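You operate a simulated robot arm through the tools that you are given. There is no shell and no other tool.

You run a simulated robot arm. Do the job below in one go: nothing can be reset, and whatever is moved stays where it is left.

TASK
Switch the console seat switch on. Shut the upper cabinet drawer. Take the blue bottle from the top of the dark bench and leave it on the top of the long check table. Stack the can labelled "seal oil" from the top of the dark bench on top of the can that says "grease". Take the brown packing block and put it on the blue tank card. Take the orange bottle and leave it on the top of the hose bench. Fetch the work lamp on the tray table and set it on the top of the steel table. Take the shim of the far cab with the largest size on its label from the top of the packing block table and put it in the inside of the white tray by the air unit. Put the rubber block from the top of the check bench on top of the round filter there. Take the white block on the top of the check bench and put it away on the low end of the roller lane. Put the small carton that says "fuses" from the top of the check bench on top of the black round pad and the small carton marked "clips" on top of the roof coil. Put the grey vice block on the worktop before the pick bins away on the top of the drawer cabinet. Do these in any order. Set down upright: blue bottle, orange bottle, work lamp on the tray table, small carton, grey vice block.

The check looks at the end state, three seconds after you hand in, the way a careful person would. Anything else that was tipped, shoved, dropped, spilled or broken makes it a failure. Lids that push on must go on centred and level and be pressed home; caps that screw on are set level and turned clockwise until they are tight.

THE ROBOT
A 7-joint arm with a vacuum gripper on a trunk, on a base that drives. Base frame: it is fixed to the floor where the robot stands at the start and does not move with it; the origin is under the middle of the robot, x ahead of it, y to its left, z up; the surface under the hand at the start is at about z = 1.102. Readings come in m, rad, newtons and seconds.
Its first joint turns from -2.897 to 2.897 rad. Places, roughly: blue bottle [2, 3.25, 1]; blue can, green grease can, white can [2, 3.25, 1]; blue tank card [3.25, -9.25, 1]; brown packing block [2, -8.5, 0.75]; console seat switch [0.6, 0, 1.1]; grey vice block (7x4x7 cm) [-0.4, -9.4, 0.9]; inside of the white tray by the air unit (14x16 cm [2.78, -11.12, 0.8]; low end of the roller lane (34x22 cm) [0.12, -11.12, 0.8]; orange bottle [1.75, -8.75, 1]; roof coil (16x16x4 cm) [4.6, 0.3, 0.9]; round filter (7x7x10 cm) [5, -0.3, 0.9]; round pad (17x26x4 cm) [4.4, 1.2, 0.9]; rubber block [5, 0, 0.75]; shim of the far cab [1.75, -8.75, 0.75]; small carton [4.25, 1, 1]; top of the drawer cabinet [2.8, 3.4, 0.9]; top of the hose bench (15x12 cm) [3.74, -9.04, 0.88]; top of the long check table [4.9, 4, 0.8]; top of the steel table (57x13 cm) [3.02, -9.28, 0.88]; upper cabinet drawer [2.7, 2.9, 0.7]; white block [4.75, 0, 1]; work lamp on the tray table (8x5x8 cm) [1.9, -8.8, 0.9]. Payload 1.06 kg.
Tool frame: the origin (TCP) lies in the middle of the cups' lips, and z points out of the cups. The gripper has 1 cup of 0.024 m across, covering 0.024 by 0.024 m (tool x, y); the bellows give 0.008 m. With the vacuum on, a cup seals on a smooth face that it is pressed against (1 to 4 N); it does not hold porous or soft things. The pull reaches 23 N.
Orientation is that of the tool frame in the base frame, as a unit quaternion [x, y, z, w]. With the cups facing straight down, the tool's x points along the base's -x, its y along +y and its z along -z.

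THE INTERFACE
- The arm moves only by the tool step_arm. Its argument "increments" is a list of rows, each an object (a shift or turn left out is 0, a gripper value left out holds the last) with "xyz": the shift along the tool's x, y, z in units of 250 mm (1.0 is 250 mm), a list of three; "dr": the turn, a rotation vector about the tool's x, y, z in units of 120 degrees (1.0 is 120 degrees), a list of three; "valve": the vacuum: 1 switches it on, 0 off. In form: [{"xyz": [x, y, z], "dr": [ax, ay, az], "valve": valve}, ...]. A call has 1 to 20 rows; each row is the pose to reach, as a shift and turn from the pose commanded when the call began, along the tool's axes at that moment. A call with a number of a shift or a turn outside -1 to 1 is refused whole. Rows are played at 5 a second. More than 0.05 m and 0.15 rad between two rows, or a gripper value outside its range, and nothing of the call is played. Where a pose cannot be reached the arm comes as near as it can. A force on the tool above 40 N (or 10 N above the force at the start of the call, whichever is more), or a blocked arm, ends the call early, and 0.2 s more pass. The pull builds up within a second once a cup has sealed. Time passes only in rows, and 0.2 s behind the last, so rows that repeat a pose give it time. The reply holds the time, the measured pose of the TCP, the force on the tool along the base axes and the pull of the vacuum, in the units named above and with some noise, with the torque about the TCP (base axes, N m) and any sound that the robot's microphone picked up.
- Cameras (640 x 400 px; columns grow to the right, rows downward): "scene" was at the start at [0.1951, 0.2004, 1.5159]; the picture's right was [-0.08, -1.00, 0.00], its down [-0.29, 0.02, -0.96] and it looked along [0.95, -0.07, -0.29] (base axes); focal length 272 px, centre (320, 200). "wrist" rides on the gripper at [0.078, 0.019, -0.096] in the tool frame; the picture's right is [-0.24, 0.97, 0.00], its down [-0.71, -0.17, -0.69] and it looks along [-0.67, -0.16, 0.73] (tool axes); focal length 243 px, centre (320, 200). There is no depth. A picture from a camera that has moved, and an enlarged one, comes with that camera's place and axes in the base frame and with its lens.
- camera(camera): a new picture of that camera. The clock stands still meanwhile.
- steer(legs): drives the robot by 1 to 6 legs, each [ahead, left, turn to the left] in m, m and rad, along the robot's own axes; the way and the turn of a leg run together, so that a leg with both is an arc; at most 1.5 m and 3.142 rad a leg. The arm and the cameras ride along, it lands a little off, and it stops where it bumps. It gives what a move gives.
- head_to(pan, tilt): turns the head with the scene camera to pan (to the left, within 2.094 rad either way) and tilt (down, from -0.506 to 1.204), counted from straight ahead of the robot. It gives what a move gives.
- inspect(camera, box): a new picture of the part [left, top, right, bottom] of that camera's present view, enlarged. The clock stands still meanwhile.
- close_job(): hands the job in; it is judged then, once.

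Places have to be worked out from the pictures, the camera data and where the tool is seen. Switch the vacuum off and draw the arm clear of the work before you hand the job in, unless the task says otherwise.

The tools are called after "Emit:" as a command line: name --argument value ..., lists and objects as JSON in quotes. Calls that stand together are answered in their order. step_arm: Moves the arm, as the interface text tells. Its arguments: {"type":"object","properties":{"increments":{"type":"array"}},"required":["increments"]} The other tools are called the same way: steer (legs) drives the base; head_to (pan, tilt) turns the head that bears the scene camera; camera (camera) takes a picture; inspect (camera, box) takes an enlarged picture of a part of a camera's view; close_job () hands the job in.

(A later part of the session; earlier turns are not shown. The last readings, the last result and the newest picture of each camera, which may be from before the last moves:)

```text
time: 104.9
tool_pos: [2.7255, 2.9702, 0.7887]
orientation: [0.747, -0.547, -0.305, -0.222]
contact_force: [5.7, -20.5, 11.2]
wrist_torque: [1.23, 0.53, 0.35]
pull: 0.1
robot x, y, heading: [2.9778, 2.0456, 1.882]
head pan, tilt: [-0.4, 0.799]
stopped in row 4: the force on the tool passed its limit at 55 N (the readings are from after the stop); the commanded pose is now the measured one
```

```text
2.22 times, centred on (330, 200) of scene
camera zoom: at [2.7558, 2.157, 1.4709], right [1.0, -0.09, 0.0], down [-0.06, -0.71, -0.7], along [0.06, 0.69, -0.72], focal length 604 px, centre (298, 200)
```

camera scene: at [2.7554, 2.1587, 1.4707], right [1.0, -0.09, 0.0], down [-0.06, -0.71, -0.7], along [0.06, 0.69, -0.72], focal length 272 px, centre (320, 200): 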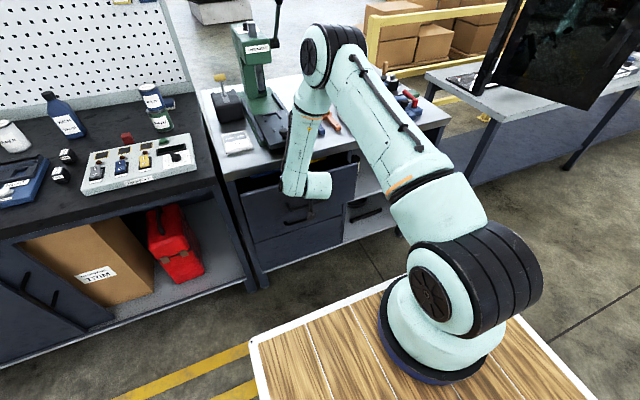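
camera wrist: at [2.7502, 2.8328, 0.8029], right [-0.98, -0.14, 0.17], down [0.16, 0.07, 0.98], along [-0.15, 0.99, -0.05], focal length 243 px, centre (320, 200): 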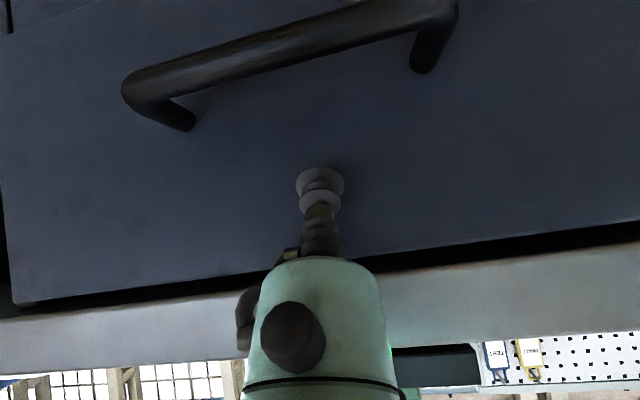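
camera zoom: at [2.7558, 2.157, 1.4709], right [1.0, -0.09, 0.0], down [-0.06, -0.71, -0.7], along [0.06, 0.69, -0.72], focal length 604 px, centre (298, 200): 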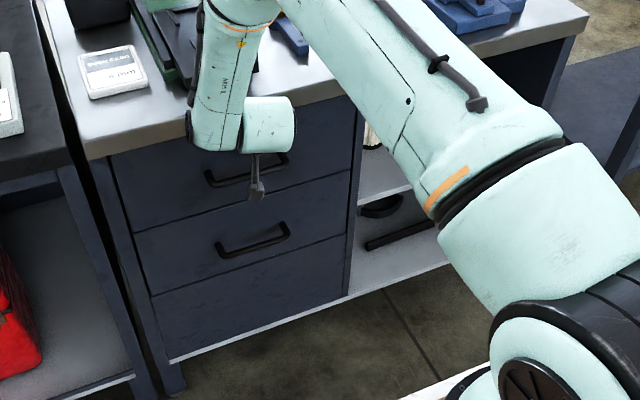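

The drawer hit its end stop and looks flush. I withdraw backwards, then raise and straighten the hand.

Emit:
step_arm --increments '[{"xyz": [0.05, 0, -0.05]}, {"xyz": [0.15, 0, -0.15]}, {"xyz": [0.28, 0, -0.28]}, {"xyz": [0.41, 0, -0.41]}, {"xyz": [0.54, 0, -0.54]}, {"xyz": [0.55, 0, -0.7], "dr": [0, 0.03, 0]}, {"xyz": [0.5, 0, -0.85], "dr": [0, 0.08, 0]}, {"xyz": [0.4, 0, -0.98], "dr": [0, 0.14, 0]}, {"xyz": [0.25, 0, -1.0], "dr": [0, 0.2, 0]}, {"xyz": [0.1, 0, -1.0], "dr": [0, 0.26, 0]}, {"xyz": [-0.05, 0, -1.0], "dr": [0, 0.32, 0]}, {"xyz": [-0.2, 0, -1.0], "dr": [0, 0.372, 0]}, {"xyz": [-0.2, 0, -1.0], "dr": [0, 0.372, 0]}]'

Emit:
head_to --pan 0 --tilt 0.7

Emit:
camera --camera "scene"

```text
time: 107.7
tool_pos: [2.7689, 2.8391, 1.0022]
orientation: [0.807, -0.59, 0.001, 0.002]
contact_force: [-0.7, 0.2, -0.5]
wrist_torque: [-0.01, -0.03, -0.02]
pull: 0.1
robot x, y, heading: [2.9754, 2.0483, 1.878]
head pan, tilt: [-0.4, 0.799]
```

```text
time: 108.6
tool_pos: [2.7682, 2.8397, 1.0016]
orientation: [0.807, -0.59, 0.001, 0.002]
contact_force: [0.4, 0.7, 0.1]
wrist_torque: [-0.04, -0.03, 0.0]
pull: 0.0
robot x, y, heading: [2.9799, 2.0495, 1.877]
head pan, tilt: [0.0, 0.7]
```

```text
taken
camera scene: at [2.7223, 2.159, 1.479], right [0.95, 0.3, 0.0], down [0.2, -0.61, -0.76], along [-0.23, 0.73, -0.64], focal length 272 px, centre (320, 200)
```

scene: 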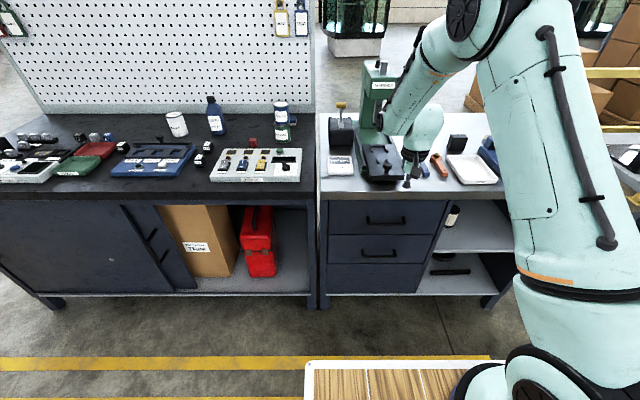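

The upper drawer is shut. I retract and raise the hand before driving to the bottle.

Emit:
step_arm --increments '[{"xyz": [0.1, 0, -0.15]}, {"xyz": [0.22, 0, -0.3]}, {"xyz": [0.34, 0, -0.45]}, {"xyz": [0.46, 0, -0.6]}, {"xyz": [0.58, 0, -0.75]}, {"xyz": [0.7, 0, -0.9]}, {"xyz": [0.82, 0, -1.0]}]'

Emit:
step_arm --increments '[{"xyz": [0, 0, -0.15]}, {"xyz": [0, 0, -0.3]}, {"xyz": [0, 0, -0.4]}]'

Emit:
steer --legs '[[0.25, 0.72, 0.005], [0.2, 0, 0]]'

Emit:
head_to --pan 0 --tilt 0.8

Emit:
camera --camera "scene"

Emit:
camera --camera "wrist"

```text
time: 110.2
tool_pos: [2.8299, 2.6444, 1.2532]
orientation: [0.808, -0.589, 0.002, 0.003]
contact_force: [0.5, 1.0, 0.0]
wrist_torque: [-0.04, -0.04, -0.01]
pull: 0.0
robot x, y, heading: [2.9776, 2.0515, 1.877]
head pan, tilt: [0.0, 0.7]
```

```text
time: 111.0
tool_pos: [2.8317, 2.6465, 1.3551]
orientation: [0.808, -0.589, 0.001, 0.002]
contact_force: [0.0, 0.0, 0.0]
wrist_torque: [0.01, 0.0, -0.02]
pull: 0.1
robot x, y, heading: [2.9765, 2.0455, 1.881]
head pan, tilt: [0.0, 0.7]
```

```text
time: 116.3
tool_pos: [2.0089, 2.857, 1.3546]
orientation: [0.809, -0.588, 0.002, 0.001]
contact_force: [-0.5, -0.1, -0.5]
wrist_torque: [-0.02, -0.03, 0.02]
pull: 0.0
robot x, y, heading: [2.1559, 2.2594, 1.886]
head pan, tilt: [0.0, 0.7]
```

```text
time: 117.0
tool_pos: [2.0097, 2.856, 1.3532]
orientation: [0.809, -0.588, 0.0, 0.002]
contact_force: [-0.2, -0.4, -0.2]
wrist_torque: [0.01, 0.0, 0.01]
pull: 0.1
robot x, y, heading: [2.1603, 2.2609, 1.889]
head pan, tilt: [0.0, 0.799]
```

```text
taken
camera scene: at [1.9032, 2.3647, 1.4708], right [0.95, 0.31, 0.0], down [0.22, -0.68, -0.7], along [-0.22, 0.66, -0.72], focal length 272 px, centre (320, 200)
```

scene: 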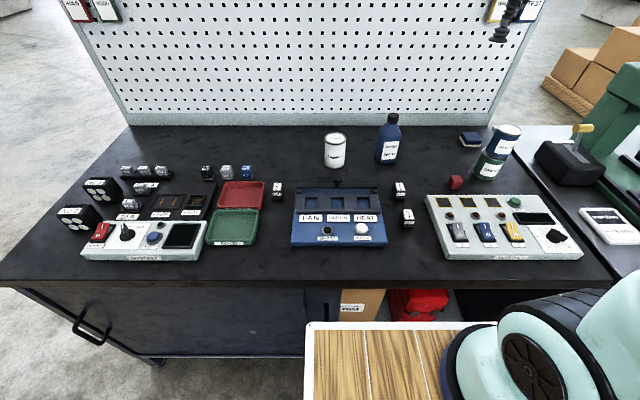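

```text
taken
camera wrist: at [2.0144, 2.7775, 1.4498], right [-1.0, -0.08, 0.0], down [-0.06, 0.73, 0.68], along [-0.05, 0.68, -0.73], focal length 243 px, centre (320, 200)
```

wrist: 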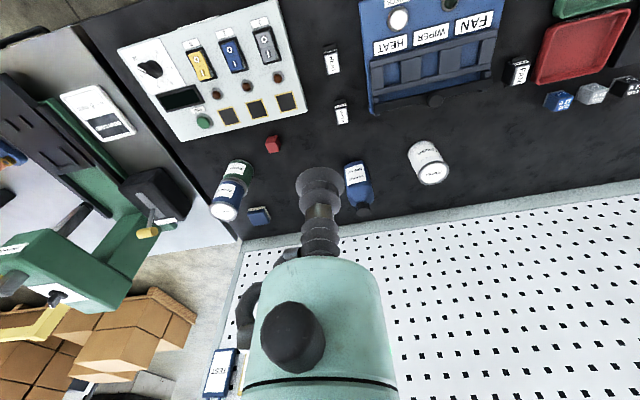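

The bottle cap is near (1.884, 3.16, 1.05). I bring the hand above it in two stages, then refine with a close view.

Emit:
step_arm --increments '[{"xyz": [-0.16, 0.012, 0.05]}, {"xyz": [-0.32, 0.024, 0.1]}, {"xyz": [-0.48, 0.036, 0.15]}, {"xyz": [-0.64, 0.048, 0.2]}, {"xyz": [-0.8, 0.06, 0.25]}]'

Emit:
step_arm --increments '[{"xyz": [-0.16, 0.012, 0.1]}, {"xyz": [-0.32, 0.024, 0.2]}, {"xyz": [-0.46, 0.036, 0.3]}, {"xyz": [-0.526, 0.036, 0.44]}, {"xyz": [-0.526, 0.036, 0.5]}, {"xyz": [-0.526, 0.036, 0.5]}]'

Emit:
camera --camera "wrist"

Emit:
inspect --camera "scene" --box '[300, 50, 460, 180]'

```text
time: 118.2
tool_pos: [1.9326, 3.041, 1.2904]
orientation: [0.809, -0.588, 0.001, 0.001]
contact_force: [-0.3, -0.6, 1.5]
wrist_torque: [0.02, 0.01, 0.02]
pull: 0.1
robot x, y, heading: [2.1607, 2.2603, 1.885]
head pan, tilt: [0.0, 0.799]
```

```text
time: 119.6
tool_pos: [1.8826, 3.1626, 1.1643]
orientation: [0.809, -0.587, 0.001, 0.002]
contact_force: [-0.3, 0.2, -0.7]
wrist_torque: [0.02, -0.01, -0.01]
pull: 0.0
robot x, y, heading: [2.1567, 2.2632, 1.886]
head pan, tilt: [0.0, 0.799]
```

```text
taken
camera wrist: at [1.8893, 3.0839, 1.2608], right [-1.0, -0.08, 0.0], down [-0.05, 0.73, 0.68], along [-0.05, 0.68, -0.73], focal length 243 px, centre (320, 200)
```

wrist: 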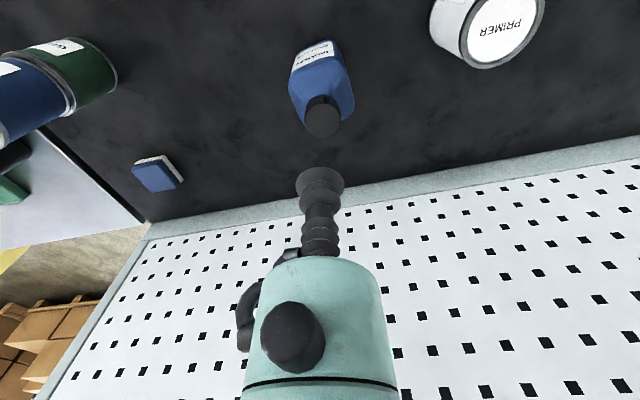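

```text
3.08 times, centred on (380, 115) of scene
camera zoom: at [1.9032, 2.3646, 1.4707], right [0.95, 0.31, 0.0], down [0.22, -0.68, -0.7], along [-0.21, 0.66, -0.72], focal length 836 px, centre (135, 462)
```

zoom: 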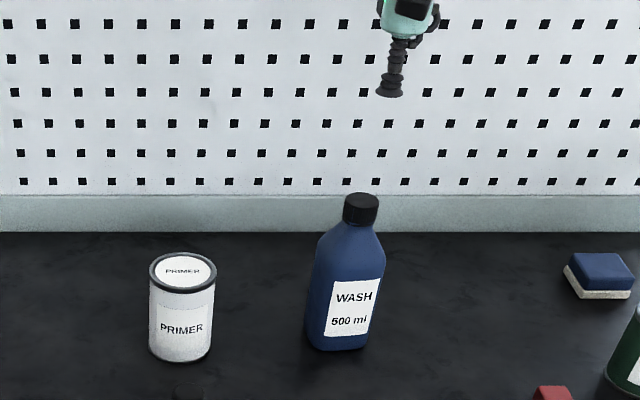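

The cap is at about (1.880, 3.183, 1.045). I correct and go down to 5 cm above it.

Emit:
step_arm --increments '[{"xyz": [-0.04, -0.008, 0.1]}, {"xyz": [-0.079, -0.015, 0.2]}, {"xyz": [-0.079, -0.015, 0.28]}, {"xyz": [-0.079, -0.015, 0.28]}]'

Emit:
camera --camera "wrist"

Emit:
inspect --camera "scene" --box '[340, 60, 460, 180]'

```text
time: 120.6
tool_pos: [1.8807, 3.1816, 1.0948]
orientation: [0.809, -0.588, 0.002, 0.003]
contact_force: [-0.5, -0.6, 0.5]
wrist_torque: [0.0, -0.02, 0.02]
pull: 0.0
robot x, y, heading: [2.1594, 2.258, 1.886]
head pan, tilt: [0.0, 0.799]
```

```text
taken
camera wrist: at [1.8868, 3.1035, 1.1908], right [-1.0, -0.08, 0.0], down [-0.06, 0.73, 0.68], along [-0.05, 0.68, -0.73], focal length 243 px, centre (320, 200)
```

wrist: 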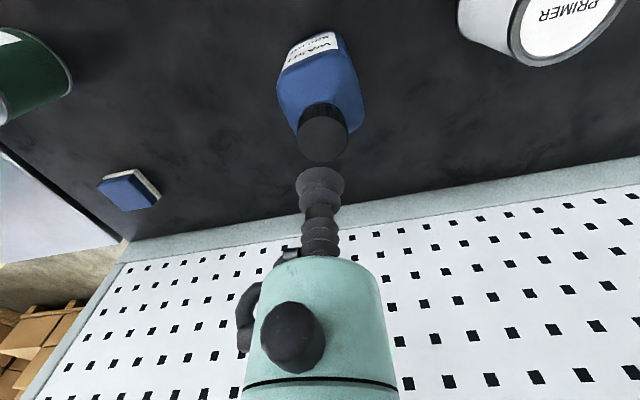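

```text
3.33 times, centred on (400, 120) of scene
camera zoom: at [1.9032, 2.3647, 1.4707], right [0.95, 0.31, 0.0], down [0.22, -0.68, -0.7], along [-0.21, 0.66, -0.72], focal length 906 px, centre (53, 467)
```

zoom: 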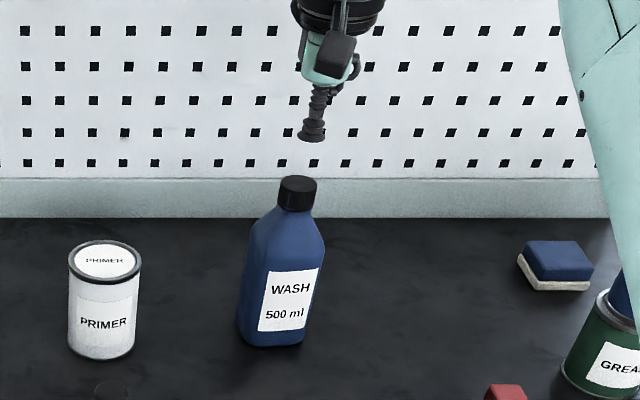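

The cap top should be 4–5 cm below the cup. I go down gently with the vacuum on.

Emit:
step_arm --increments '[{"xyz": [-0.016, -0.002, 0.1], "valve": 1}, {"xyz": [-0.016, -0.002, 0.15], "valve": 1}, {"xyz": [-0.016, -0.002, 0.17], "valve": 1}, {"xyz": [-0.016, -0.002, 0.185], "valve": 1}, {"xyz": [-0.016, -0.002, 0.195], "valve": 1}, {"xyz": [-0.016, -0.002, 0.195], "valve": 1}]'

```text
time: 122.0
tool_pos: [1.8806, 3.1873, 1.0472]
orientation: [0.809, -0.588, 0.001, 0.003]
contact_force: [-2.2, 3.6, 18.7]
wrist_torque: [0.05, -0.01, -0.01]
pull: 23.3
robot x, y, heading: [2.156, 2.2599, 1.883]
head pan, tilt: [0.0, 0.799]
```

Sealed at z≈1.047. I lift the bottle and draw it back.

Emit:
step_arm --increments '[{"xyz": [0, 0, -0.03], "valve": 1}, {"xyz": [0, 0, -0.1], "valve": 1}, {"xyz": [0, 0, -0.2], "valve": 1}, {"xyz": [0, 0, -0.32], "valve": 1}, {"xyz": [0, 0, -0.44], "valve": 1}, {"xyz": [0, 0, -0.56], "valve": 1}, {"xyz": [0.05, 0, -0.68], "valve": 1}, {"xyz": [0.15, 0, -0.8], "valve": 1}, {"xyz": [0.28, 0, -0.9], "valve": 1}, {"xyz": [0.42, 0, -0.98], "valve": 1}, {"xyz": [0.56, 0, -1.0], "valve": 1}, {"xyz": [0.7, 0, -1.0], "valve": 1}, {"xyz": [0.84, 0, -1.0], "valve": 1}, {"xyz": [0.98, 0, -1.0], "valve": 1}, {"xyz": [0.98, 0, -1.0], "valve": 1}]'

Emit:
camera --camera "scene"

Emit:
camera --camera "wrist"

```text
time: 125.2
tool_pos: [1.9551, 2.9551, 1.2979]
orientation: [0.809, -0.587, 0.003, 0.002]
contact_force: [0.2, 0.2, -4.6]
wrist_torque: [-0.01, -0.03, 0.0]
pull: 23.2
robot x, y, heading: [2.1601, 2.2611, 1.884]
head pan, tilt: [0.0, 0.799]
```

```text
taken
camera scene: at [1.9031, 2.365, 1.4707], right [0.95, 0.31, 0.0], down [0.22, -0.68, -0.7], along [-0.21, 0.66, -0.72], focal length 272 px, centre (320, 200)
```

scene: 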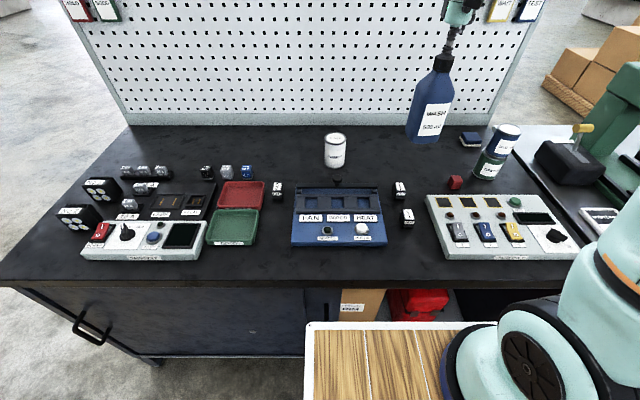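

```text
taken
camera wrist: at [1.9613, 2.8768, 1.3928], right [-1.0, -0.08, 0.0], down [-0.06, 0.73, 0.68], along [-0.05, 0.68, -0.73], focal length 243 px, centre (320, 200)
```

wrist: 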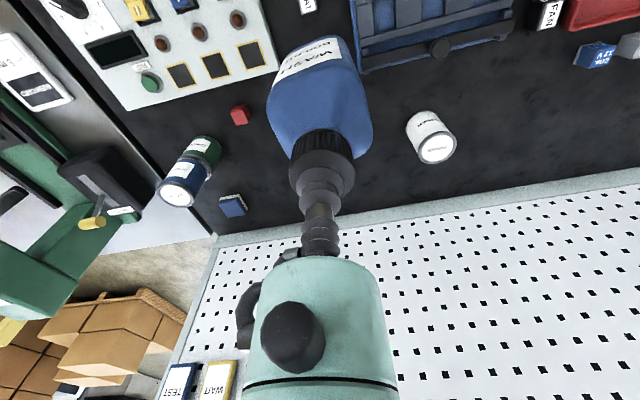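

The bottle hangs well (4.6 N). I tuck it nearer, back off, and turn to face along the aisle to find the long check table.

Emit:
step_arm --increments '[{"xyz": [0.15, 0, 0], "valve": 1}, {"xyz": [0.3, 0, 0], "valve": 1}, {"xyz": [0.45, 0, 0], "valve": 1}, {"xyz": [0.45, 0, 0], "valve": 1}]'

Emit:
steer --legs '[[-0.38, 0, 0], [0, 0, -1.571]]'

Emit:
head_to --pan 0.2 --tilt 0.4

Emit:
camera --camera "scene"

```text
time: 126.2
tool_pos: [1.9912, 2.8489, 1.2978]
orientation: [0.809, -0.588, 0.001, 0.002]
contact_force: [-0.7, 1.1, -5.2]
wrist_torque: [0.03, -0.04, 0.01]
pull: 23.0
robot x, y, heading: [2.1545, 2.2595, 1.884]
head pan, tilt: [0.0, 0.799]
```

```text
time: 132.4
tool_pos: [2.8632, 2.0603, 1.2988]
orientation: [-0.152, 0.988, 0.0, -0.002]
contact_force: [-0.3, -0.6, -5.6]
wrist_torque: [-0.02, -0.03, 0.02]
pull: 22.5
robot x, y, heading: [2.2756, 1.9011, 0.309]
head pan, tilt: [0.0, 0.799]
```

```text
time: 133.3
tool_pos: [2.8646, 2.0592, 1.2996]
orientation: [-0.153, 0.988, 0.001, -0.002]
contact_force: [0.4, 0.6, -4.5]
wrist_torque: [0.01, -0.04, -0.01]
pull: 22.4
robot x, y, heading: [2.276, 1.899, 0.303]
head pan, tilt: [0.201, 0.4]
```

```text
taken
camera scene: at [2.3895, 2.1705, 1.5057], right [0.48, -0.88, 0.0], down [-0.34, -0.19, -0.92], along [0.81, 0.45, -0.39], focal length 272 px, centre (320, 200)
```

scene: 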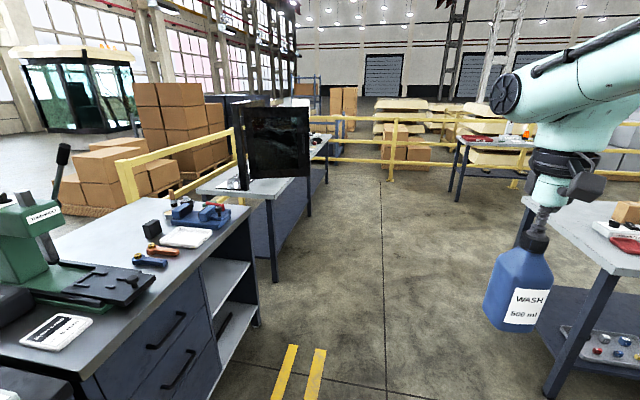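

The long table beyond the drawer cabinet (front at e2≈2.05, starting e1≈4.6) matches the given place. I drive along the aisle toward it.

Emit:
steer --legs '[[1.3, 0, 0.008], [1.3, 0, 0]]'

Emit:
head_to --pan 0.9 --tilt 0.5

Emit:
camera --camera "scene"

```text
time: 145.9
tool_pos: [5.3095, 2.8816, 1.2985]
orientation: [-0.166, 0.986, 0.0, -0.003]
contact_force: [0.5, 1.2, -5.1]
wrist_torque: [0.0, -0.05, 0.01]
pull: 22.8
robot x, y, heading: [4.7242, 2.7034, 0.333]
head pan, tilt: [0.201, 0.4]
```

```text
time: 146.9
tool_pos: [5.309, 2.8819, 1.2984]
orientation: [-0.164, 0.986, 0.0, -0.003]
contact_force: [0.3, -0.3, -5.5]
wrist_torque: [-0.03, -0.05, 0.0]
pull: 22.6
robot x, y, heading: [4.7239, 2.7066, 0.338]
head pan, tilt: [0.901, 0.499]
```

```text
taken
camera scene: at [4.7833, 3.019, 1.4967], right [0.94, -0.33, 0.0], down [-0.16, -0.45, -0.88], along [0.29, 0.83, -0.48], focal length 272 px, centre (320, 200)
```

scene: 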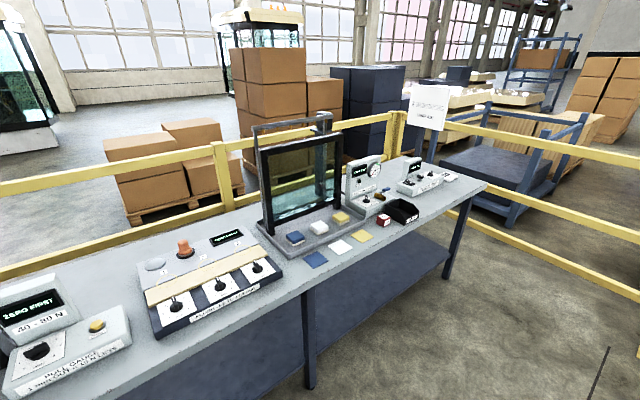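

The long check table carries several instruments. I zoom in to find a free spot for the bottle.

Emit:
inspect --camera "scene" --box '[330, 130, 510, 260]'

Emit:
inspect --camera "scene" --box '[60, 190, 340, 390]'

```text
3.08 times, centred on (420, 195) of scene
camera zoom: at [4.7833, 3.019, 1.4967], right [0.94, -0.33, 0.0], down [-0.16, -0.45, -0.88], along [0.29, 0.83, -0.48], focal length 836 px, centre (12, 215)
```

zoom: 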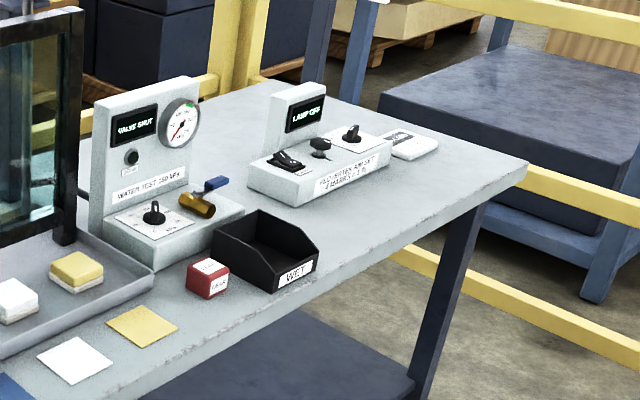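

```text
2.00 times, centred on (200, 290) of scene
camera zoom: at [4.7833, 3.019, 1.4967], right [0.94, -0.33, 0.0], down [-0.16, -0.45, -0.88], along [0.29, 0.83, -0.48], focal length 544 px, centre (560, 20)
```

zoom: 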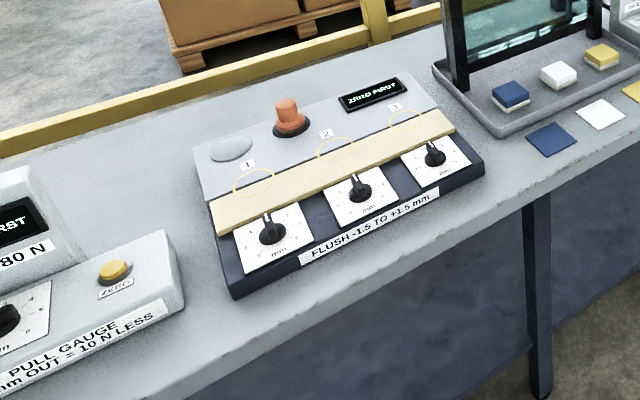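

There is a clear patch between the pull gauge and the FLUSH block, about (4.29, 3.94), right in front of me once I turn. I turn to face the table and drive up.

Emit:
steer --legs '[[0, 0, 1.55], [0.34, 0, 0]]'

Emit:
head_to --pan 0.0 --tilt 0.7

Emit:
camera --camera "scene"

Emit:
camera --camera "wrist"

```text
time: 152.9
tool_pos: [4.4499, 3.614, 1.2975]
orientation: [0.811, -0.585, 0.002, 0.002]
contact_force: [-0.6, 0.8, -5.4]
wrist_torque: [0.01, -0.05, -0.03]
pull: 22.8
robot x, y, heading: [4.6171, 3.0278, 1.888]
head pan, tilt: [0.901, 0.499]
```

```text
time: 154.1
tool_pos: [4.4493, 3.6136, 1.2987]
orientation: [0.81, -0.586, 0.002, 0.002]
contact_force: [0.9, 0.3, -5.5]
wrist_torque: [0.01, 0.0, 0.0]
pull: 22.6
robot x, y, heading: [4.6201, 3.0275, 1.897]
head pan, tilt: [0.0, 0.7]
```

```text
taken
camera scene: at [4.363, 3.134, 1.479], right [0.95, 0.31, 0.0], down [0.2, -0.61, -0.76], along [-0.24, 0.73, -0.64], focal length 272 px, centre (320, 200)
```

scene: 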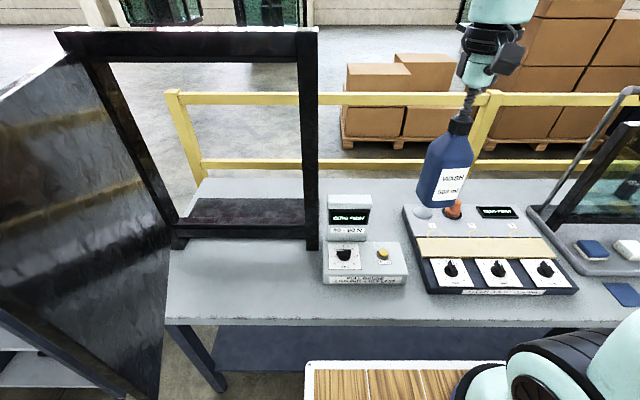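

```text
taken
camera wrist: at [4.4554, 3.5352, 1.3941], right [-1.0, -0.08, 0.0], down [-0.06, 0.73, 0.68], along [-0.06, 0.68, -0.73], focal length 243 px, centre (320, 200)
```

wrist: 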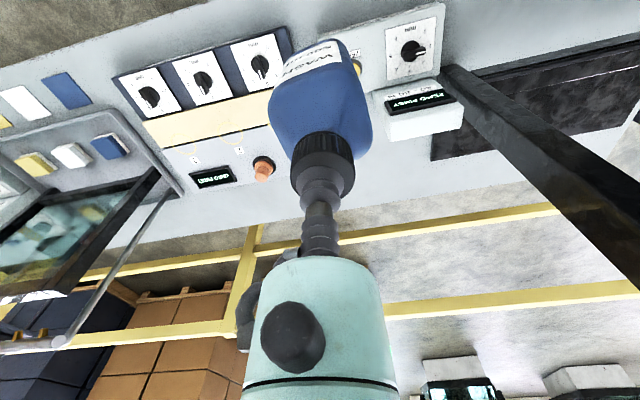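

The patch behind the gauge is narrow, but there's a free strip in front of the black frame left of the gauge. I carry the bottle sideways to about (4.08, 3.52), staying high.

Emit:
step_arm --increments '[{"xyz": [-0.01, 0.15, 0], "valve": 1}, {"xyz": [-0.02, 0.3, 0], "valve": 1}, {"xyz": [-0.03, 0.45, 0], "valve": 1}, {"xyz": [-0.04, 0.6, 0], "valve": 1}, {"xyz": [-0.055, 0.755, 0], "valve": 1}]'

Emit:
step_arm --increments '[{"xyz": [-0.01, 0.15, 0], "valve": 1}, {"xyz": [-0.02, 0.3, 0], "valve": 1}, {"xyz": [-0.03, 0.45, 0], "valve": 1}, {"xyz": [-0.04, 0.6, 0], "valve": 1}, {"xyz": [-0.055, 0.755, 0], "valve": 1}, {"xyz": [-0.055, 0.755, 0.1], "valve": 1}, {"xyz": [-0.055, 0.755, 0.25], "valve": 1}, {"xyz": [-0.055, 0.755, 0.4], "valve": 1}, {"xyz": [-0.055, 0.755, 0.4], "valve": 1}]'

Emit:
camera --camera "scene"

Emit:
camera --camera "wrist"

```text
time: 155.3
tool_pos: [4.2643, 3.5691, 1.2984]
orientation: [0.81, -0.587, 0.001, 0.002]
contact_force: [0.7, 0.6, -5.3]
wrist_torque: [-0.02, -0.03, -0.01]
pull: 23.1
robot x, y, heading: [4.6166, 3.023, 1.891]
head pan, tilt: [0.0, 0.7]
```

```text
time: 157.3
tool_pos: [4.0822, 3.5205, 1.1981]
orientation: [0.811, -0.585, 0.001, 0.001]
contact_force: [0.1, 1.1, -5.2]
wrist_torque: [0.03, -0.02, -0.03]
pull: 23.1
robot x, y, heading: [4.6181, 3.0284, 1.887]
head pan, tilt: [0.0, 0.7]
```

```text
taken
camera scene: at [4.363, 3.1339, 1.479], right [0.95, 0.31, 0.0], down [0.2, -0.61, -0.76], along [-0.24, 0.73, -0.64], focal length 272 px, centre (320, 200)
```

scene: 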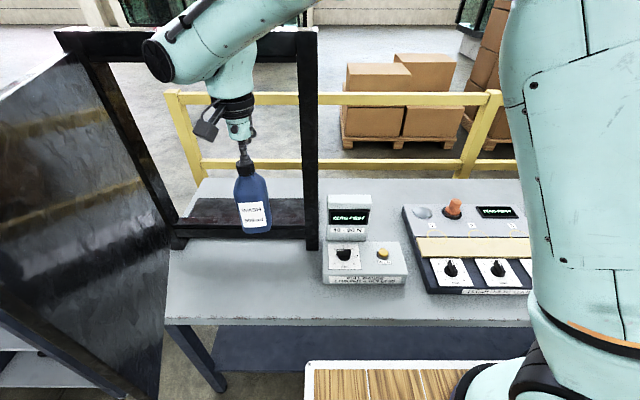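

```text
taken
camera wrist: at [4.0883, 3.4419, 1.2938], right [-1.0, -0.08, 0.0], down [-0.06, 0.73, 0.68], along [-0.06, 0.68, -0.73], focal length 243 px, centre (320, 200)
```

wrist: 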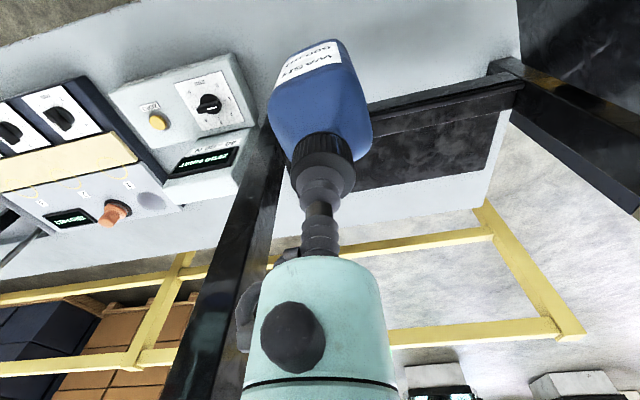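

The bottle hangs in front of the frame with space around it. I lower part way and check the clearance to the frame.

Emit:
step_arm --increments '[{"xyz": [0.03, 0, 0.12], "valve": 1}, {"xyz": [0.03, 0, 0.24], "valve": 1}, {"xyz": [0.03, 0, 0.36], "valve": 1}, {"xyz": [0.03, 0, 0.48], "valve": 1}, {"xyz": [0.03, 0, 0.6], "valve": 1}, {"xyz": [0.03, 0, 0.68], "valve": 1}, {"xyz": [0.03, 0, 0.68], "valve": 1}]'

Emit:
camera --camera "scene"

Emit:
camera --camera "wrist"

```text
time: 158.9
tool_pos: [4.0842, 3.5117, 1.0288]
orientation: [0.811, -0.585, 0.001, 0.002]
contact_force: [0.3, -0.3, -5.5]
wrist_torque: [0.01, 0.0, 0.0]
pull: 22.7
robot x, y, heading: [4.6174, 3.0252, 1.886]
head pan, tilt: [0.0, 0.7]
```

```text
taken
camera scene: at [4.363, 3.1339, 1.4789], right [0.95, 0.31, 0.0], down [0.2, -0.61, -0.76], along [-0.24, 0.73, -0.64], focal length 272 px, centre (320, 200)
```

scene: 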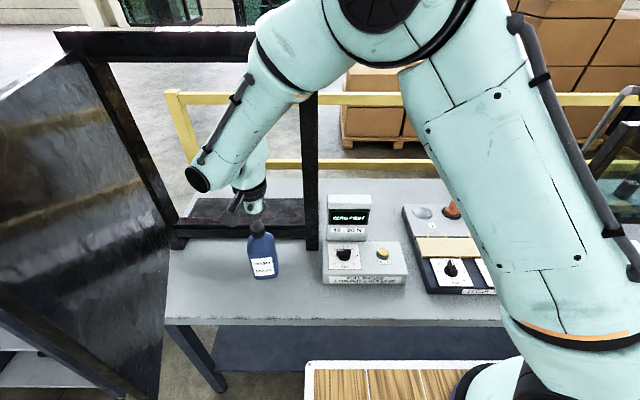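

```text
taken
camera wrist: at [4.0911, 3.4341, 1.1241], right [-1.0, -0.08, 0.0], down [-0.06, 0.73, 0.68], along [-0.06, 0.68, -0.73], focal length 243 px, centre (320, 200)
```

wrist: 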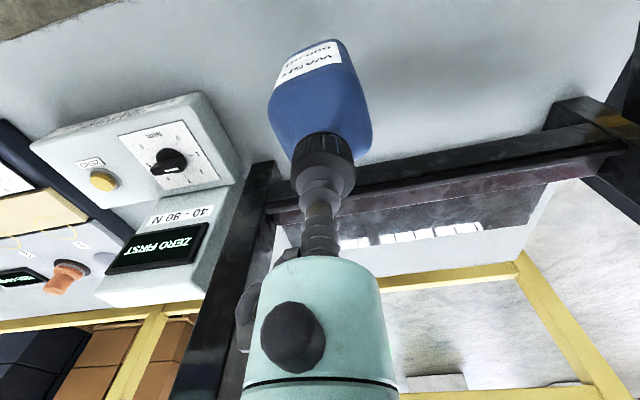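

Clear of the frame. I keep lowering toward the table top.

Emit:
step_arm --increments '[{"xyz": [0, 0, 0.06], "valve": 1}, {"xyz": [0, 0, 0.12], "valve": 1}, {"xyz": [0, 0, 0.15], "valve": 1}, {"xyz": [0, 0, 0.15], "valve": 1}]'

Emit:
inspect --camera "scene" --box '[180, 170, 380, 330]'

```text
time: 159.9
tool_pos: [4.0851, 3.5138, 0.9905]
orientation: [0.811, -0.586, 0.002, 0.002]
contact_force: [-0.4, 0.4, -5.3]
wrist_torque: [0.03, 0.0, 0.01]
pull: 23.0
robot x, y, heading: [4.6219, 3.0251, 1.886]
head pan, tilt: [0.0, 0.7]
```

```text
2.50 times, centred on (280, 250) of scene
camera zoom: at [4.363, 3.134, 1.4789], right [0.95, 0.31, 0.0], down [0.2, -0.61, -0.76], along [-0.24, 0.73, -0.64], focal length 679 px, centre (420, 75)
```

zoom: 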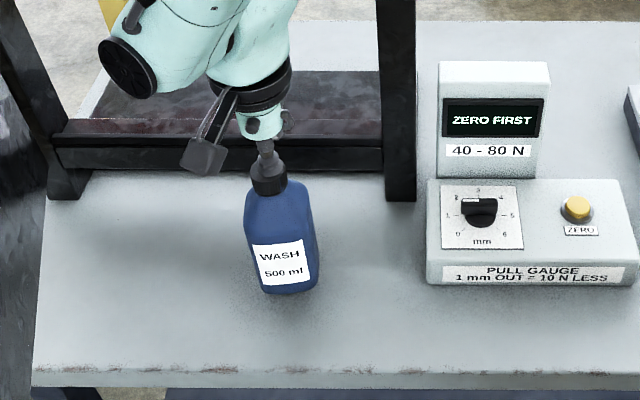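

Shadow shows the bottle just above the table. I descend in ~3 mm steps until contact.

Emit:
step_arm --increments '[{"xyz": [0, 0, 0.02], "valve": 1}, {"xyz": [0, 0, 0.035], "valve": 1}, {"xyz": [0, 0, 0.045], "valve": 1}, {"xyz": [0, 0, 0.052], "valve": 1}, {"xyz": [0, 0, 0.052], "valve": 1}]'

```text
time: 161.1
tool_pos: [4.0837, 3.5129, 0.9775]
orientation: [0.81, -0.586, 0.001, 0.002]
contact_force: [-0.9, 0.0, -5.3]
wrist_torque: [0.03, 0.0, -0.02]
pull: 22.3
robot x, y, heading: [4.6173, 3.0272, 1.889]
head pan, tilt: [0.0, 0.7]
```

Not yet touching at 0.9775; on with smaller steps.

Emit:
step_arm --increments '[{"xyz": [0, 0, 0.01], "valve": 1}, {"xyz": [0, 0, 0.018], "valve": 1}, {"xyz": [0, 0, 0.024], "valve": 1}, {"xyz": [0, 0, 0.024], "valve": 1}]'

```text
time: 162.1
tool_pos: [4.0842, 3.5117, 0.9719]
orientation: [0.811, -0.585, 0.002, 0.001]
contact_force: [0.2, -0.1, -5.6]
wrist_torque: [-0.01, -0.01, 0.01]
pull: 23.1
robot x, y, heading: [4.6227, 3.0249, 1.89]
head pan, tilt: [0.0, 0.7]
```

Emit:
step_arm --increments '[{"xyz": [0, 0, 0.01], "valve": 1}, {"xyz": [0, 0, 0.018], "valve": 1}, {"xyz": [0, 0, 0.026], "valve": 1}, {"xyz": [0, 0, 0.026], "valve": 1}]'

```text
time: 163.1
tool_pos: [4.0846, 3.5144, 0.9666]
orientation: [0.811, -0.586, 0.001, 0.003]
contact_force: [1.7, 4.3, 16.8]
wrist_torque: [0.0, 0.0, -0.02]
pull: 22.9
robot x, y, heading: [4.6165, 3.0255, 1.894]
head pan, tilt: [0.0, 0.7]
```

The bottle now stands on the table (force turned upward). I release and rise.

Emit:
step_arm --increments '[{"xyz": [0, 0, 0], "valve": 0}, {"xyz": [0, 0, 0], "valve": 0}, {"xyz": [0, 0, 0], "valve": 0}, {"xyz": [0, 0, -0.02], "valve": 0}, {"xyz": [0, 0, -0.06], "valve": 0}, {"xyz": [0, 0, -0.18], "valve": 0}, {"xyz": [0, 0, -0.34], "valve": 0}, {"xyz": [0.05, 0, -0.5], "valve": 0}, {"xyz": [0.1, 0, -0.66], "valve": 0}, {"xyz": [0.15, -0.05, -0.82], "valve": 0}, {"xyz": [0.2, -0.1, -0.98], "valve": 0}]'

Emit:
camera --camera "scene"

```text
time: 165.5
tool_pos: [4.1239, 3.4736, 1.2106]
orientation: [0.811, -0.585, 0.002, 0.002]
contact_force: [0.4, 0.8, 0.0]
wrist_torque: [-0.04, -0.02, -0.02]
pull: 0.1
robot x, y, heading: [4.615, 3.0282, 1.887]
head pan, tilt: [0.0, 0.7]
```

```text
taken
camera scene: at [4.3625, 3.1341, 1.4789], right [0.95, 0.31, 0.0], down [0.2, -0.61, -0.76], along [-0.24, 0.73, -0.64], focal length 272 px, centre (320, 200)
```

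scene: 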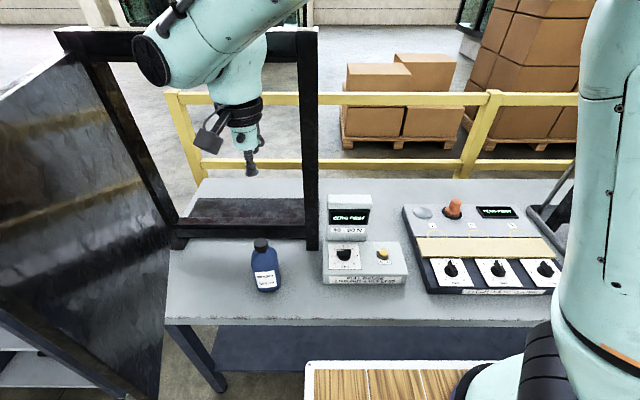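

The bottle stands upright. I bring the arm back in front of me and up, then back away from the table.

Emit:
step_arm --increments '[{"xyz": [0, -0.15, -0.1]}, {"xyz": [0.02, -0.3, -0.2]}, {"xyz": [0.04, -0.45, -0.3]}, {"xyz": [0.06, -0.6, -0.4]}, {"xyz": [0.08, -0.75, -0.5]}, {"xyz": [0.1, -0.9, -0.56]}, {"xyz": [0.1, -1.0, -0.56]}]'

Emit:
steer --legs '[[-0.42, 0, 0], [0, 1.0, 0], [0, 0.8, 0], [0, 0, -1.571]]'

Emit:
head_to --pan -0.7 --tilt 0.4

Emit:
camera --camera "scene"

```text
time: 167.1
tool_pos: [4.3695, 3.5305, 1.3511]
orientation: [0.811, -0.585, 0.001, 0.003]
contact_force: [-0.1, 0.7, -0.2]
wrist_torque: [0.0, -0.01, 0.0]
pull: 0.1
robot x, y, heading: [4.6187, 3.0293, 1.888]
head pan, tilt: [0.0, 0.7]
```

```text
time: 182.2
tool_pos: [3.5481, 2.3087, 1.3506]
orientation: [-0.158, 0.987, 0.001, -0.003]
contact_force: [0.1, 0.0, 0.4]
wrist_torque: [0.02, -0.03, 0.01]
pull: 0.0
robot x, y, heading: [3.0442, 2.0614, 0.322]
head pan, tilt: [0.0, 0.7]
```

```text
time: 183.3
tool_pos: [3.5495, 2.309, 1.3514]
orientation: [-0.158, 0.987, 0.0, -0.003]
contact_force: [0.0, 0.5, -0.2]
wrist_torque: [0.03, 0.0, 0.02]
pull: 0.1
robot x, y, heading: [3.0447, 2.0612, 0.315]
head pan, tilt: [-0.7, 0.4]
```

```text
taken
camera scene: at [3.162, 2.2544, 1.5058], right [-0.37, -0.93, 0.0], down [-0.36, 0.15, -0.92], along [0.85, -0.34, -0.39], focal length 272 px, centre (320, 200)
```

scene: 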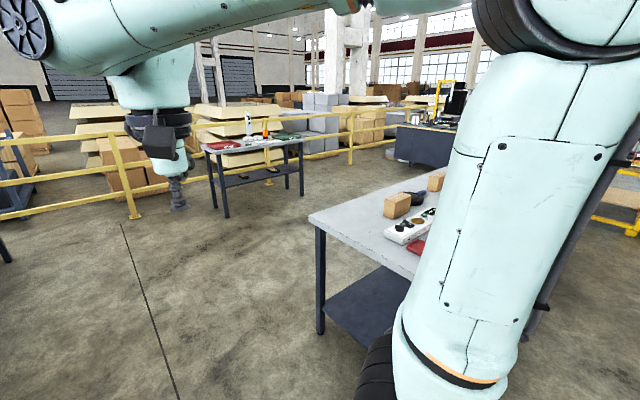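

The check bench is about 0.8 m deep (e1 4.0–4.8) and runs away from me; its items are nearer the far side. I drive past its end, turn around, and come up on that side.

Emit:
steer --legs '[[1.0, 0, 0], [0.9, 0, 0], [0, 0, 3.13]]'

Emit:
head_to --pan 0.8 --tilt 0.5

Emit:
camera --camera "scene"

Emit:
head_to --pan 1.6 --tilt 0.4

Emit:
camera --camera "scene"

```text
time: 200.1
tool_pos: [4.3418, 2.4147, 1.3514]
orientation: [0.988, 0.155, 0.003, 0.0]
contact_force: [0.0, -0.9, -0.3]
wrist_torque: [0.03, -0.01, 0.03]
pull: 0.1
robot x, y, heading: [4.8452, 2.6657, -2.827]
head pan, tilt: [-0.7, 0.4]
```

```text
time: 201.7
tool_pos: [4.3426, 2.4132, 1.3505]
orientation: [0.988, 0.155, 0.003, 0.0]
contact_force: [0.0, -0.1, 0.7]
wrist_torque: [0.0, -0.01, 0.02]
pull: 0.0
robot x, y, heading: [4.845, 2.6609, -2.832]
head pan, tilt: [0.799, 0.499]
```

```text
taken
camera scene: at [4.778, 2.3455, 1.4967], right [-0.9, 0.44, 0.0], down [0.21, 0.43, -0.88], along [-0.39, -0.79, -0.48], focal length 272 px, centre (320, 200)
```

scene: 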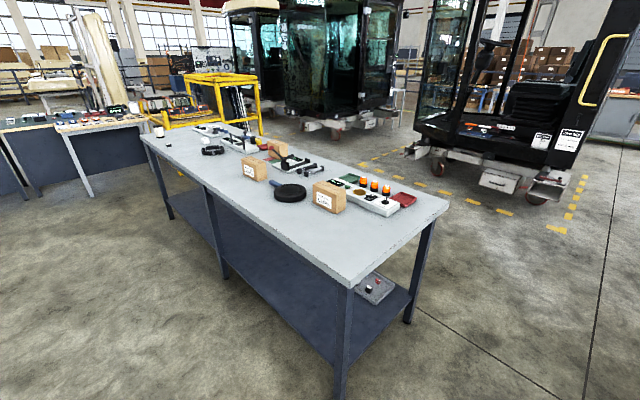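

```text
time: 202.8
tool_pos: [4.3425, 2.4147, 1.3519]
orientation: [0.988, 0.156, 0.003, 0.001]
contact_force: [-0.4, -0.1, 0.4]
wrist_torque: [0.06, 0.02, 0.04]
pull: 0.0
robot x, y, heading: [4.849, 2.6577, -2.827]
head pan, tilt: [1.6, 0.4]
```

```text
taken
camera scene: at [4.8494, 2.3398, 1.5058], right [-0.94, -0.33, 0.0], down [-0.13, 0.37, -0.92], along [0.31, -0.87, -0.39], focal length 272 px, centre (320, 200)
```

scene: 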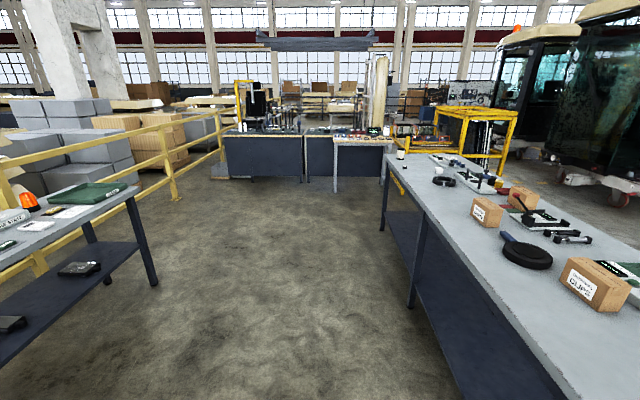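

I see the check bench with cartons, the black round pad and other parts; the floor on this side is free. I zoom in on the bench.

Emit:
inspect --camera "scene" --box '[390, 140, 640, 320]'

Emit:
head_to --pan 0.8 --tilt 0.5

Emit:
inspect --camera "scene" --box '[140, 110, 440, 260]'

```text
2.22 times, centred on (515, 230) of scene
camera zoom: at [4.8494, 2.3398, 1.5058], right [-0.94, -0.33, 0.0], down [-0.13, 0.37, -0.92], along [0.31, -0.87, -0.39], focal length 604 px, centre (-113, 133)
```

zoom: 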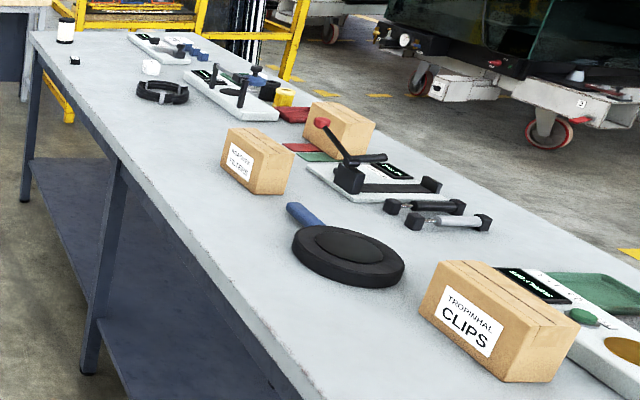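

```text
time: 204.0
tool_pos: [4.3413, 2.4153, 1.3508]
orientation: [0.988, 0.157, 0.002, 0.0]
contact_force: [0.1, -0.2, 0.0]
wrist_torque: [0.01, 0.0, 0.03]
pull: 0.1
robot x, y, heading: [4.848, 2.6587, -2.829]
head pan, tilt: [0.799, 0.499]
```

```text
2.13 times, centred on (290, 185) of scene
camera zoom: at [4.7781, 2.3455, 1.4967], right [-0.9, 0.44, 0.0], down [0.21, 0.43, -0.88], along [-0.39, -0.79, -0.48], focal length 580 px, centre (384, 232)
```

zoom: 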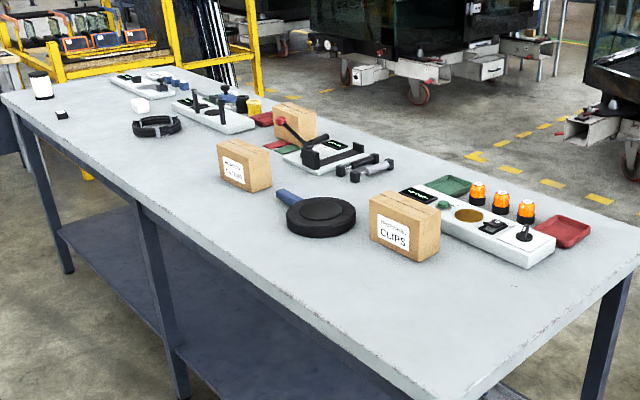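

Cartons: CLIPS nearest, a second one labelled something like FILTERS, and a third behind. The coil (black ring), white block, rubber block and filter are farther left. I strafe along the bench for a closer look.

Emit:
steer --legs '[[0, 1.4, -0.005]]'

Emit:
head_to --pan 0.0 --tilt 0.7

Emit:
camera --camera "scene"

Emit:
camera --camera "wrist"

```text
time: 210.9
tool_pos: [4.7625, 1.0918, 1.3515]
orientation: [0.988, 0.152, 0.003, 0.0]
contact_force: [-0.7, 0.4, 0.3]
wrist_torque: [-0.02, -0.03, -0.01]
pull: 0.1
robot x, y, heading: [5.2709, 1.3337, -2.835]
head pan, tilt: [0.799, 0.499]
```

```text
time: 212.1
tool_pos: [4.7622, 1.0907, 1.352]
orientation: [0.989, 0.151, 0.002, 0.001]
contact_force: [-0.2, 0.1, 0.0]
wrist_torque: [-0.02, 0.03, -0.04]
pull: 0.0
robot x, y, heading: [5.2716, 1.3301, -2.836]
head pan, tilt: [0.0, 0.7]
```

```text
taken
camera scene: at [5.1573, 1.074, 1.479], right [-0.3, 0.95, 0.0], down [0.61, 0.19, -0.77], along [-0.73, -0.23, -0.64], focal length 272 px, centre (320, 200)
```

scene: 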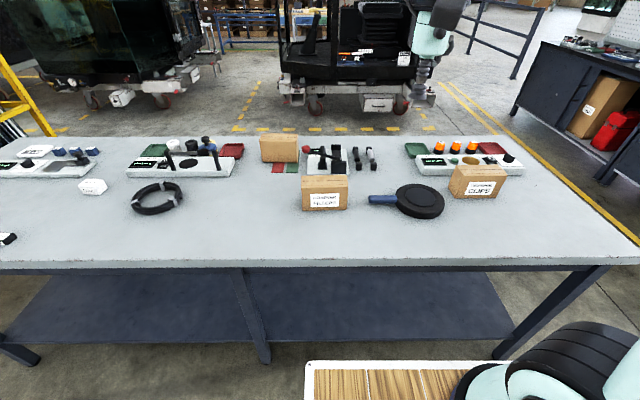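

```text
taken
camera wrist: at [4.8415, 1.0974, 1.4468], right [0.07, -1.0, 0.0], down [-0.73, -0.05, 0.68], along [-0.68, -0.05, -0.73], focal length 243 px, centre (320, 200)
```

wrist: 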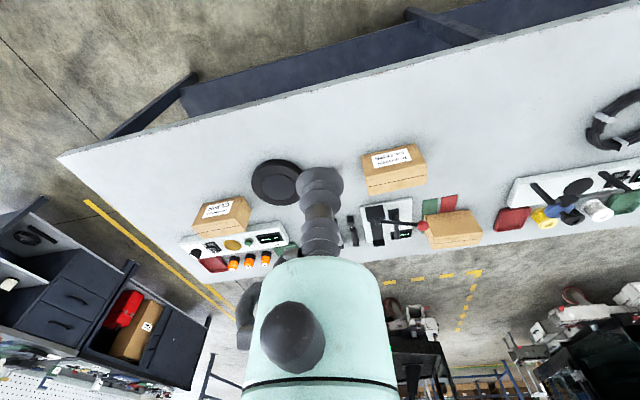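

The CLIPS carton, a "…FILTERS?" carton, and a third one at the back are visible. I zoom in to read them.

Emit:
inspect --camera "scene" --box '[230, 120, 540, 230]'

Emit:
inspect --camera "wrist" --box '[170, 120, 500, 290]'

Emit:
inspect --camera "scene" --box '[0, 120, 260, 260]'

```text
2.06 times, centred on (385, 175) of scene
camera zoom: at [5.1573, 1.074, 1.479], right [-0.3, 0.95, 0.0], down [0.61, 0.19, -0.77], along [-0.73, -0.23, -0.64], focal length 561 px, centre (186, 252)
```

zoom: 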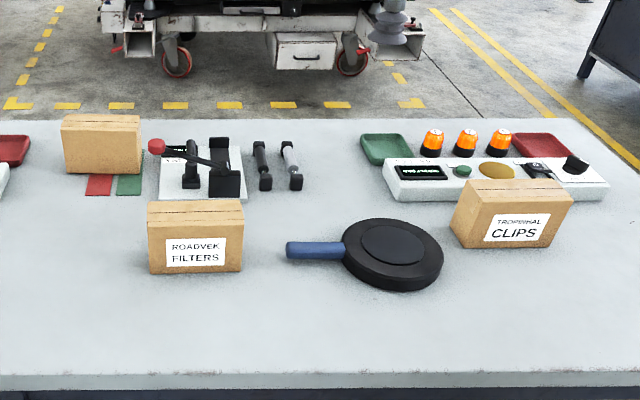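

```text
1.94 times, centred on (335, 205) of wrist
camera zoom: at [4.8415, 1.0974, 1.4468], right [0.07, -1.0, 0.0], down [-0.73, -0.05, 0.68], along [-0.68, -0.05, -0.73], focal length 470 px, centre (291, 190)
```

zoom: 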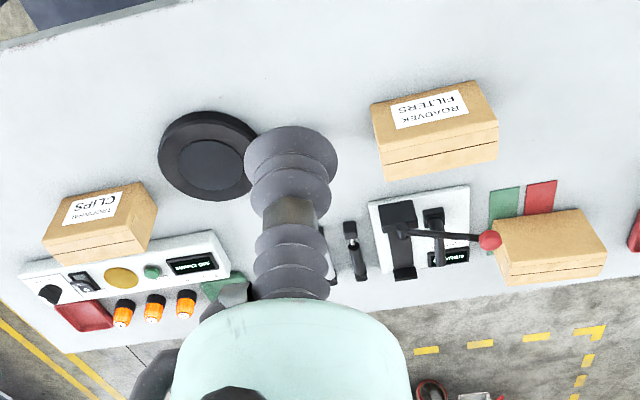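

```text
2.46 times, centred on (130, 190) of scene
camera zoom: at [5.1573, 1.074, 1.479], right [-0.3, 0.95, 0.0], down [0.61, 0.19, -0.77], along [-0.73, -0.23, -0.64], focal length 669 px, centre (788, 225)
```

zoom: 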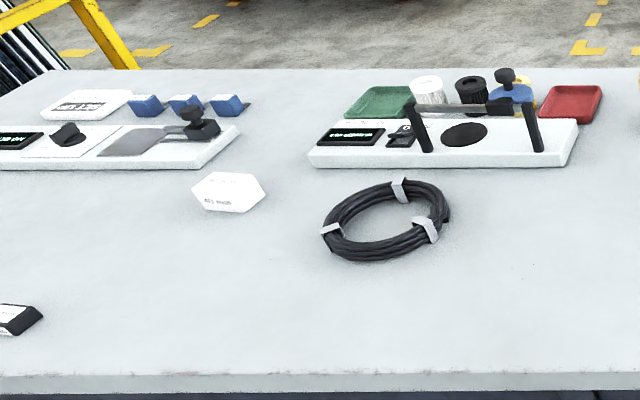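

The third carton's label faces away; by elimination (CLIPS, FILTERS) it should be FUSES, and I'll check its far face when possible. I move closer and a little left.

Emit:
steer --legs '[[0.18, 0.24, 0.005]]'

Emit:
head_to --pan -0.1 --tilt 0.8

Emit:
camera --camera "scene"

```text
time: 214.1
tool_pos: [4.6638, 0.8046, 1.3514]
orientation: [0.988, 0.155, 0.003, 0.001]
contact_force: [-0.2, 0.2, 0.5]
wrist_torque: [0.01, -0.03, -0.02]
pull: 0.0
robot x, y, heading: [5.1692, 1.0496, -2.835]
head pan, tilt: [0.0, 0.7]
```

```text
time: 214.8
tool_pos: [4.6623, 0.8055, 1.3515]
orientation: [0.988, 0.154, 0.002, 0.0]
contact_force: [0.3, 0.7, 0.5]
wrist_torque: [-0.01, 0.02, 0.02]
pull: 0.2
robot x, y, heading: [5.1673, 1.0514, -2.832]
head pan, tilt: [-0.099, 0.799]
```

```text
taken
camera scene: at [5.061, 0.7994, 1.4708], right [-0.21, 0.98, 0.0], down [0.7, 0.15, -0.7], along [-0.68, -0.15, -0.72], focal length 272 px, centre (320, 200)
```

scene: 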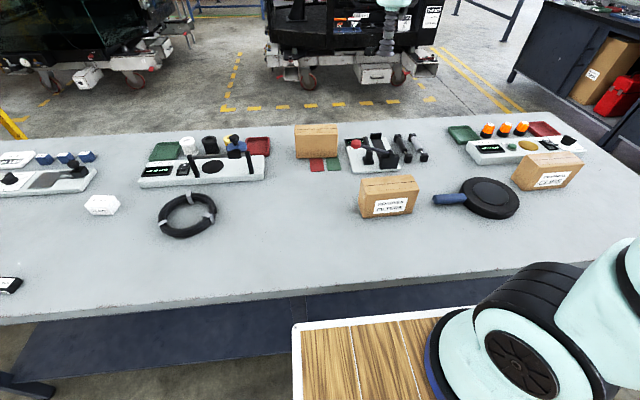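

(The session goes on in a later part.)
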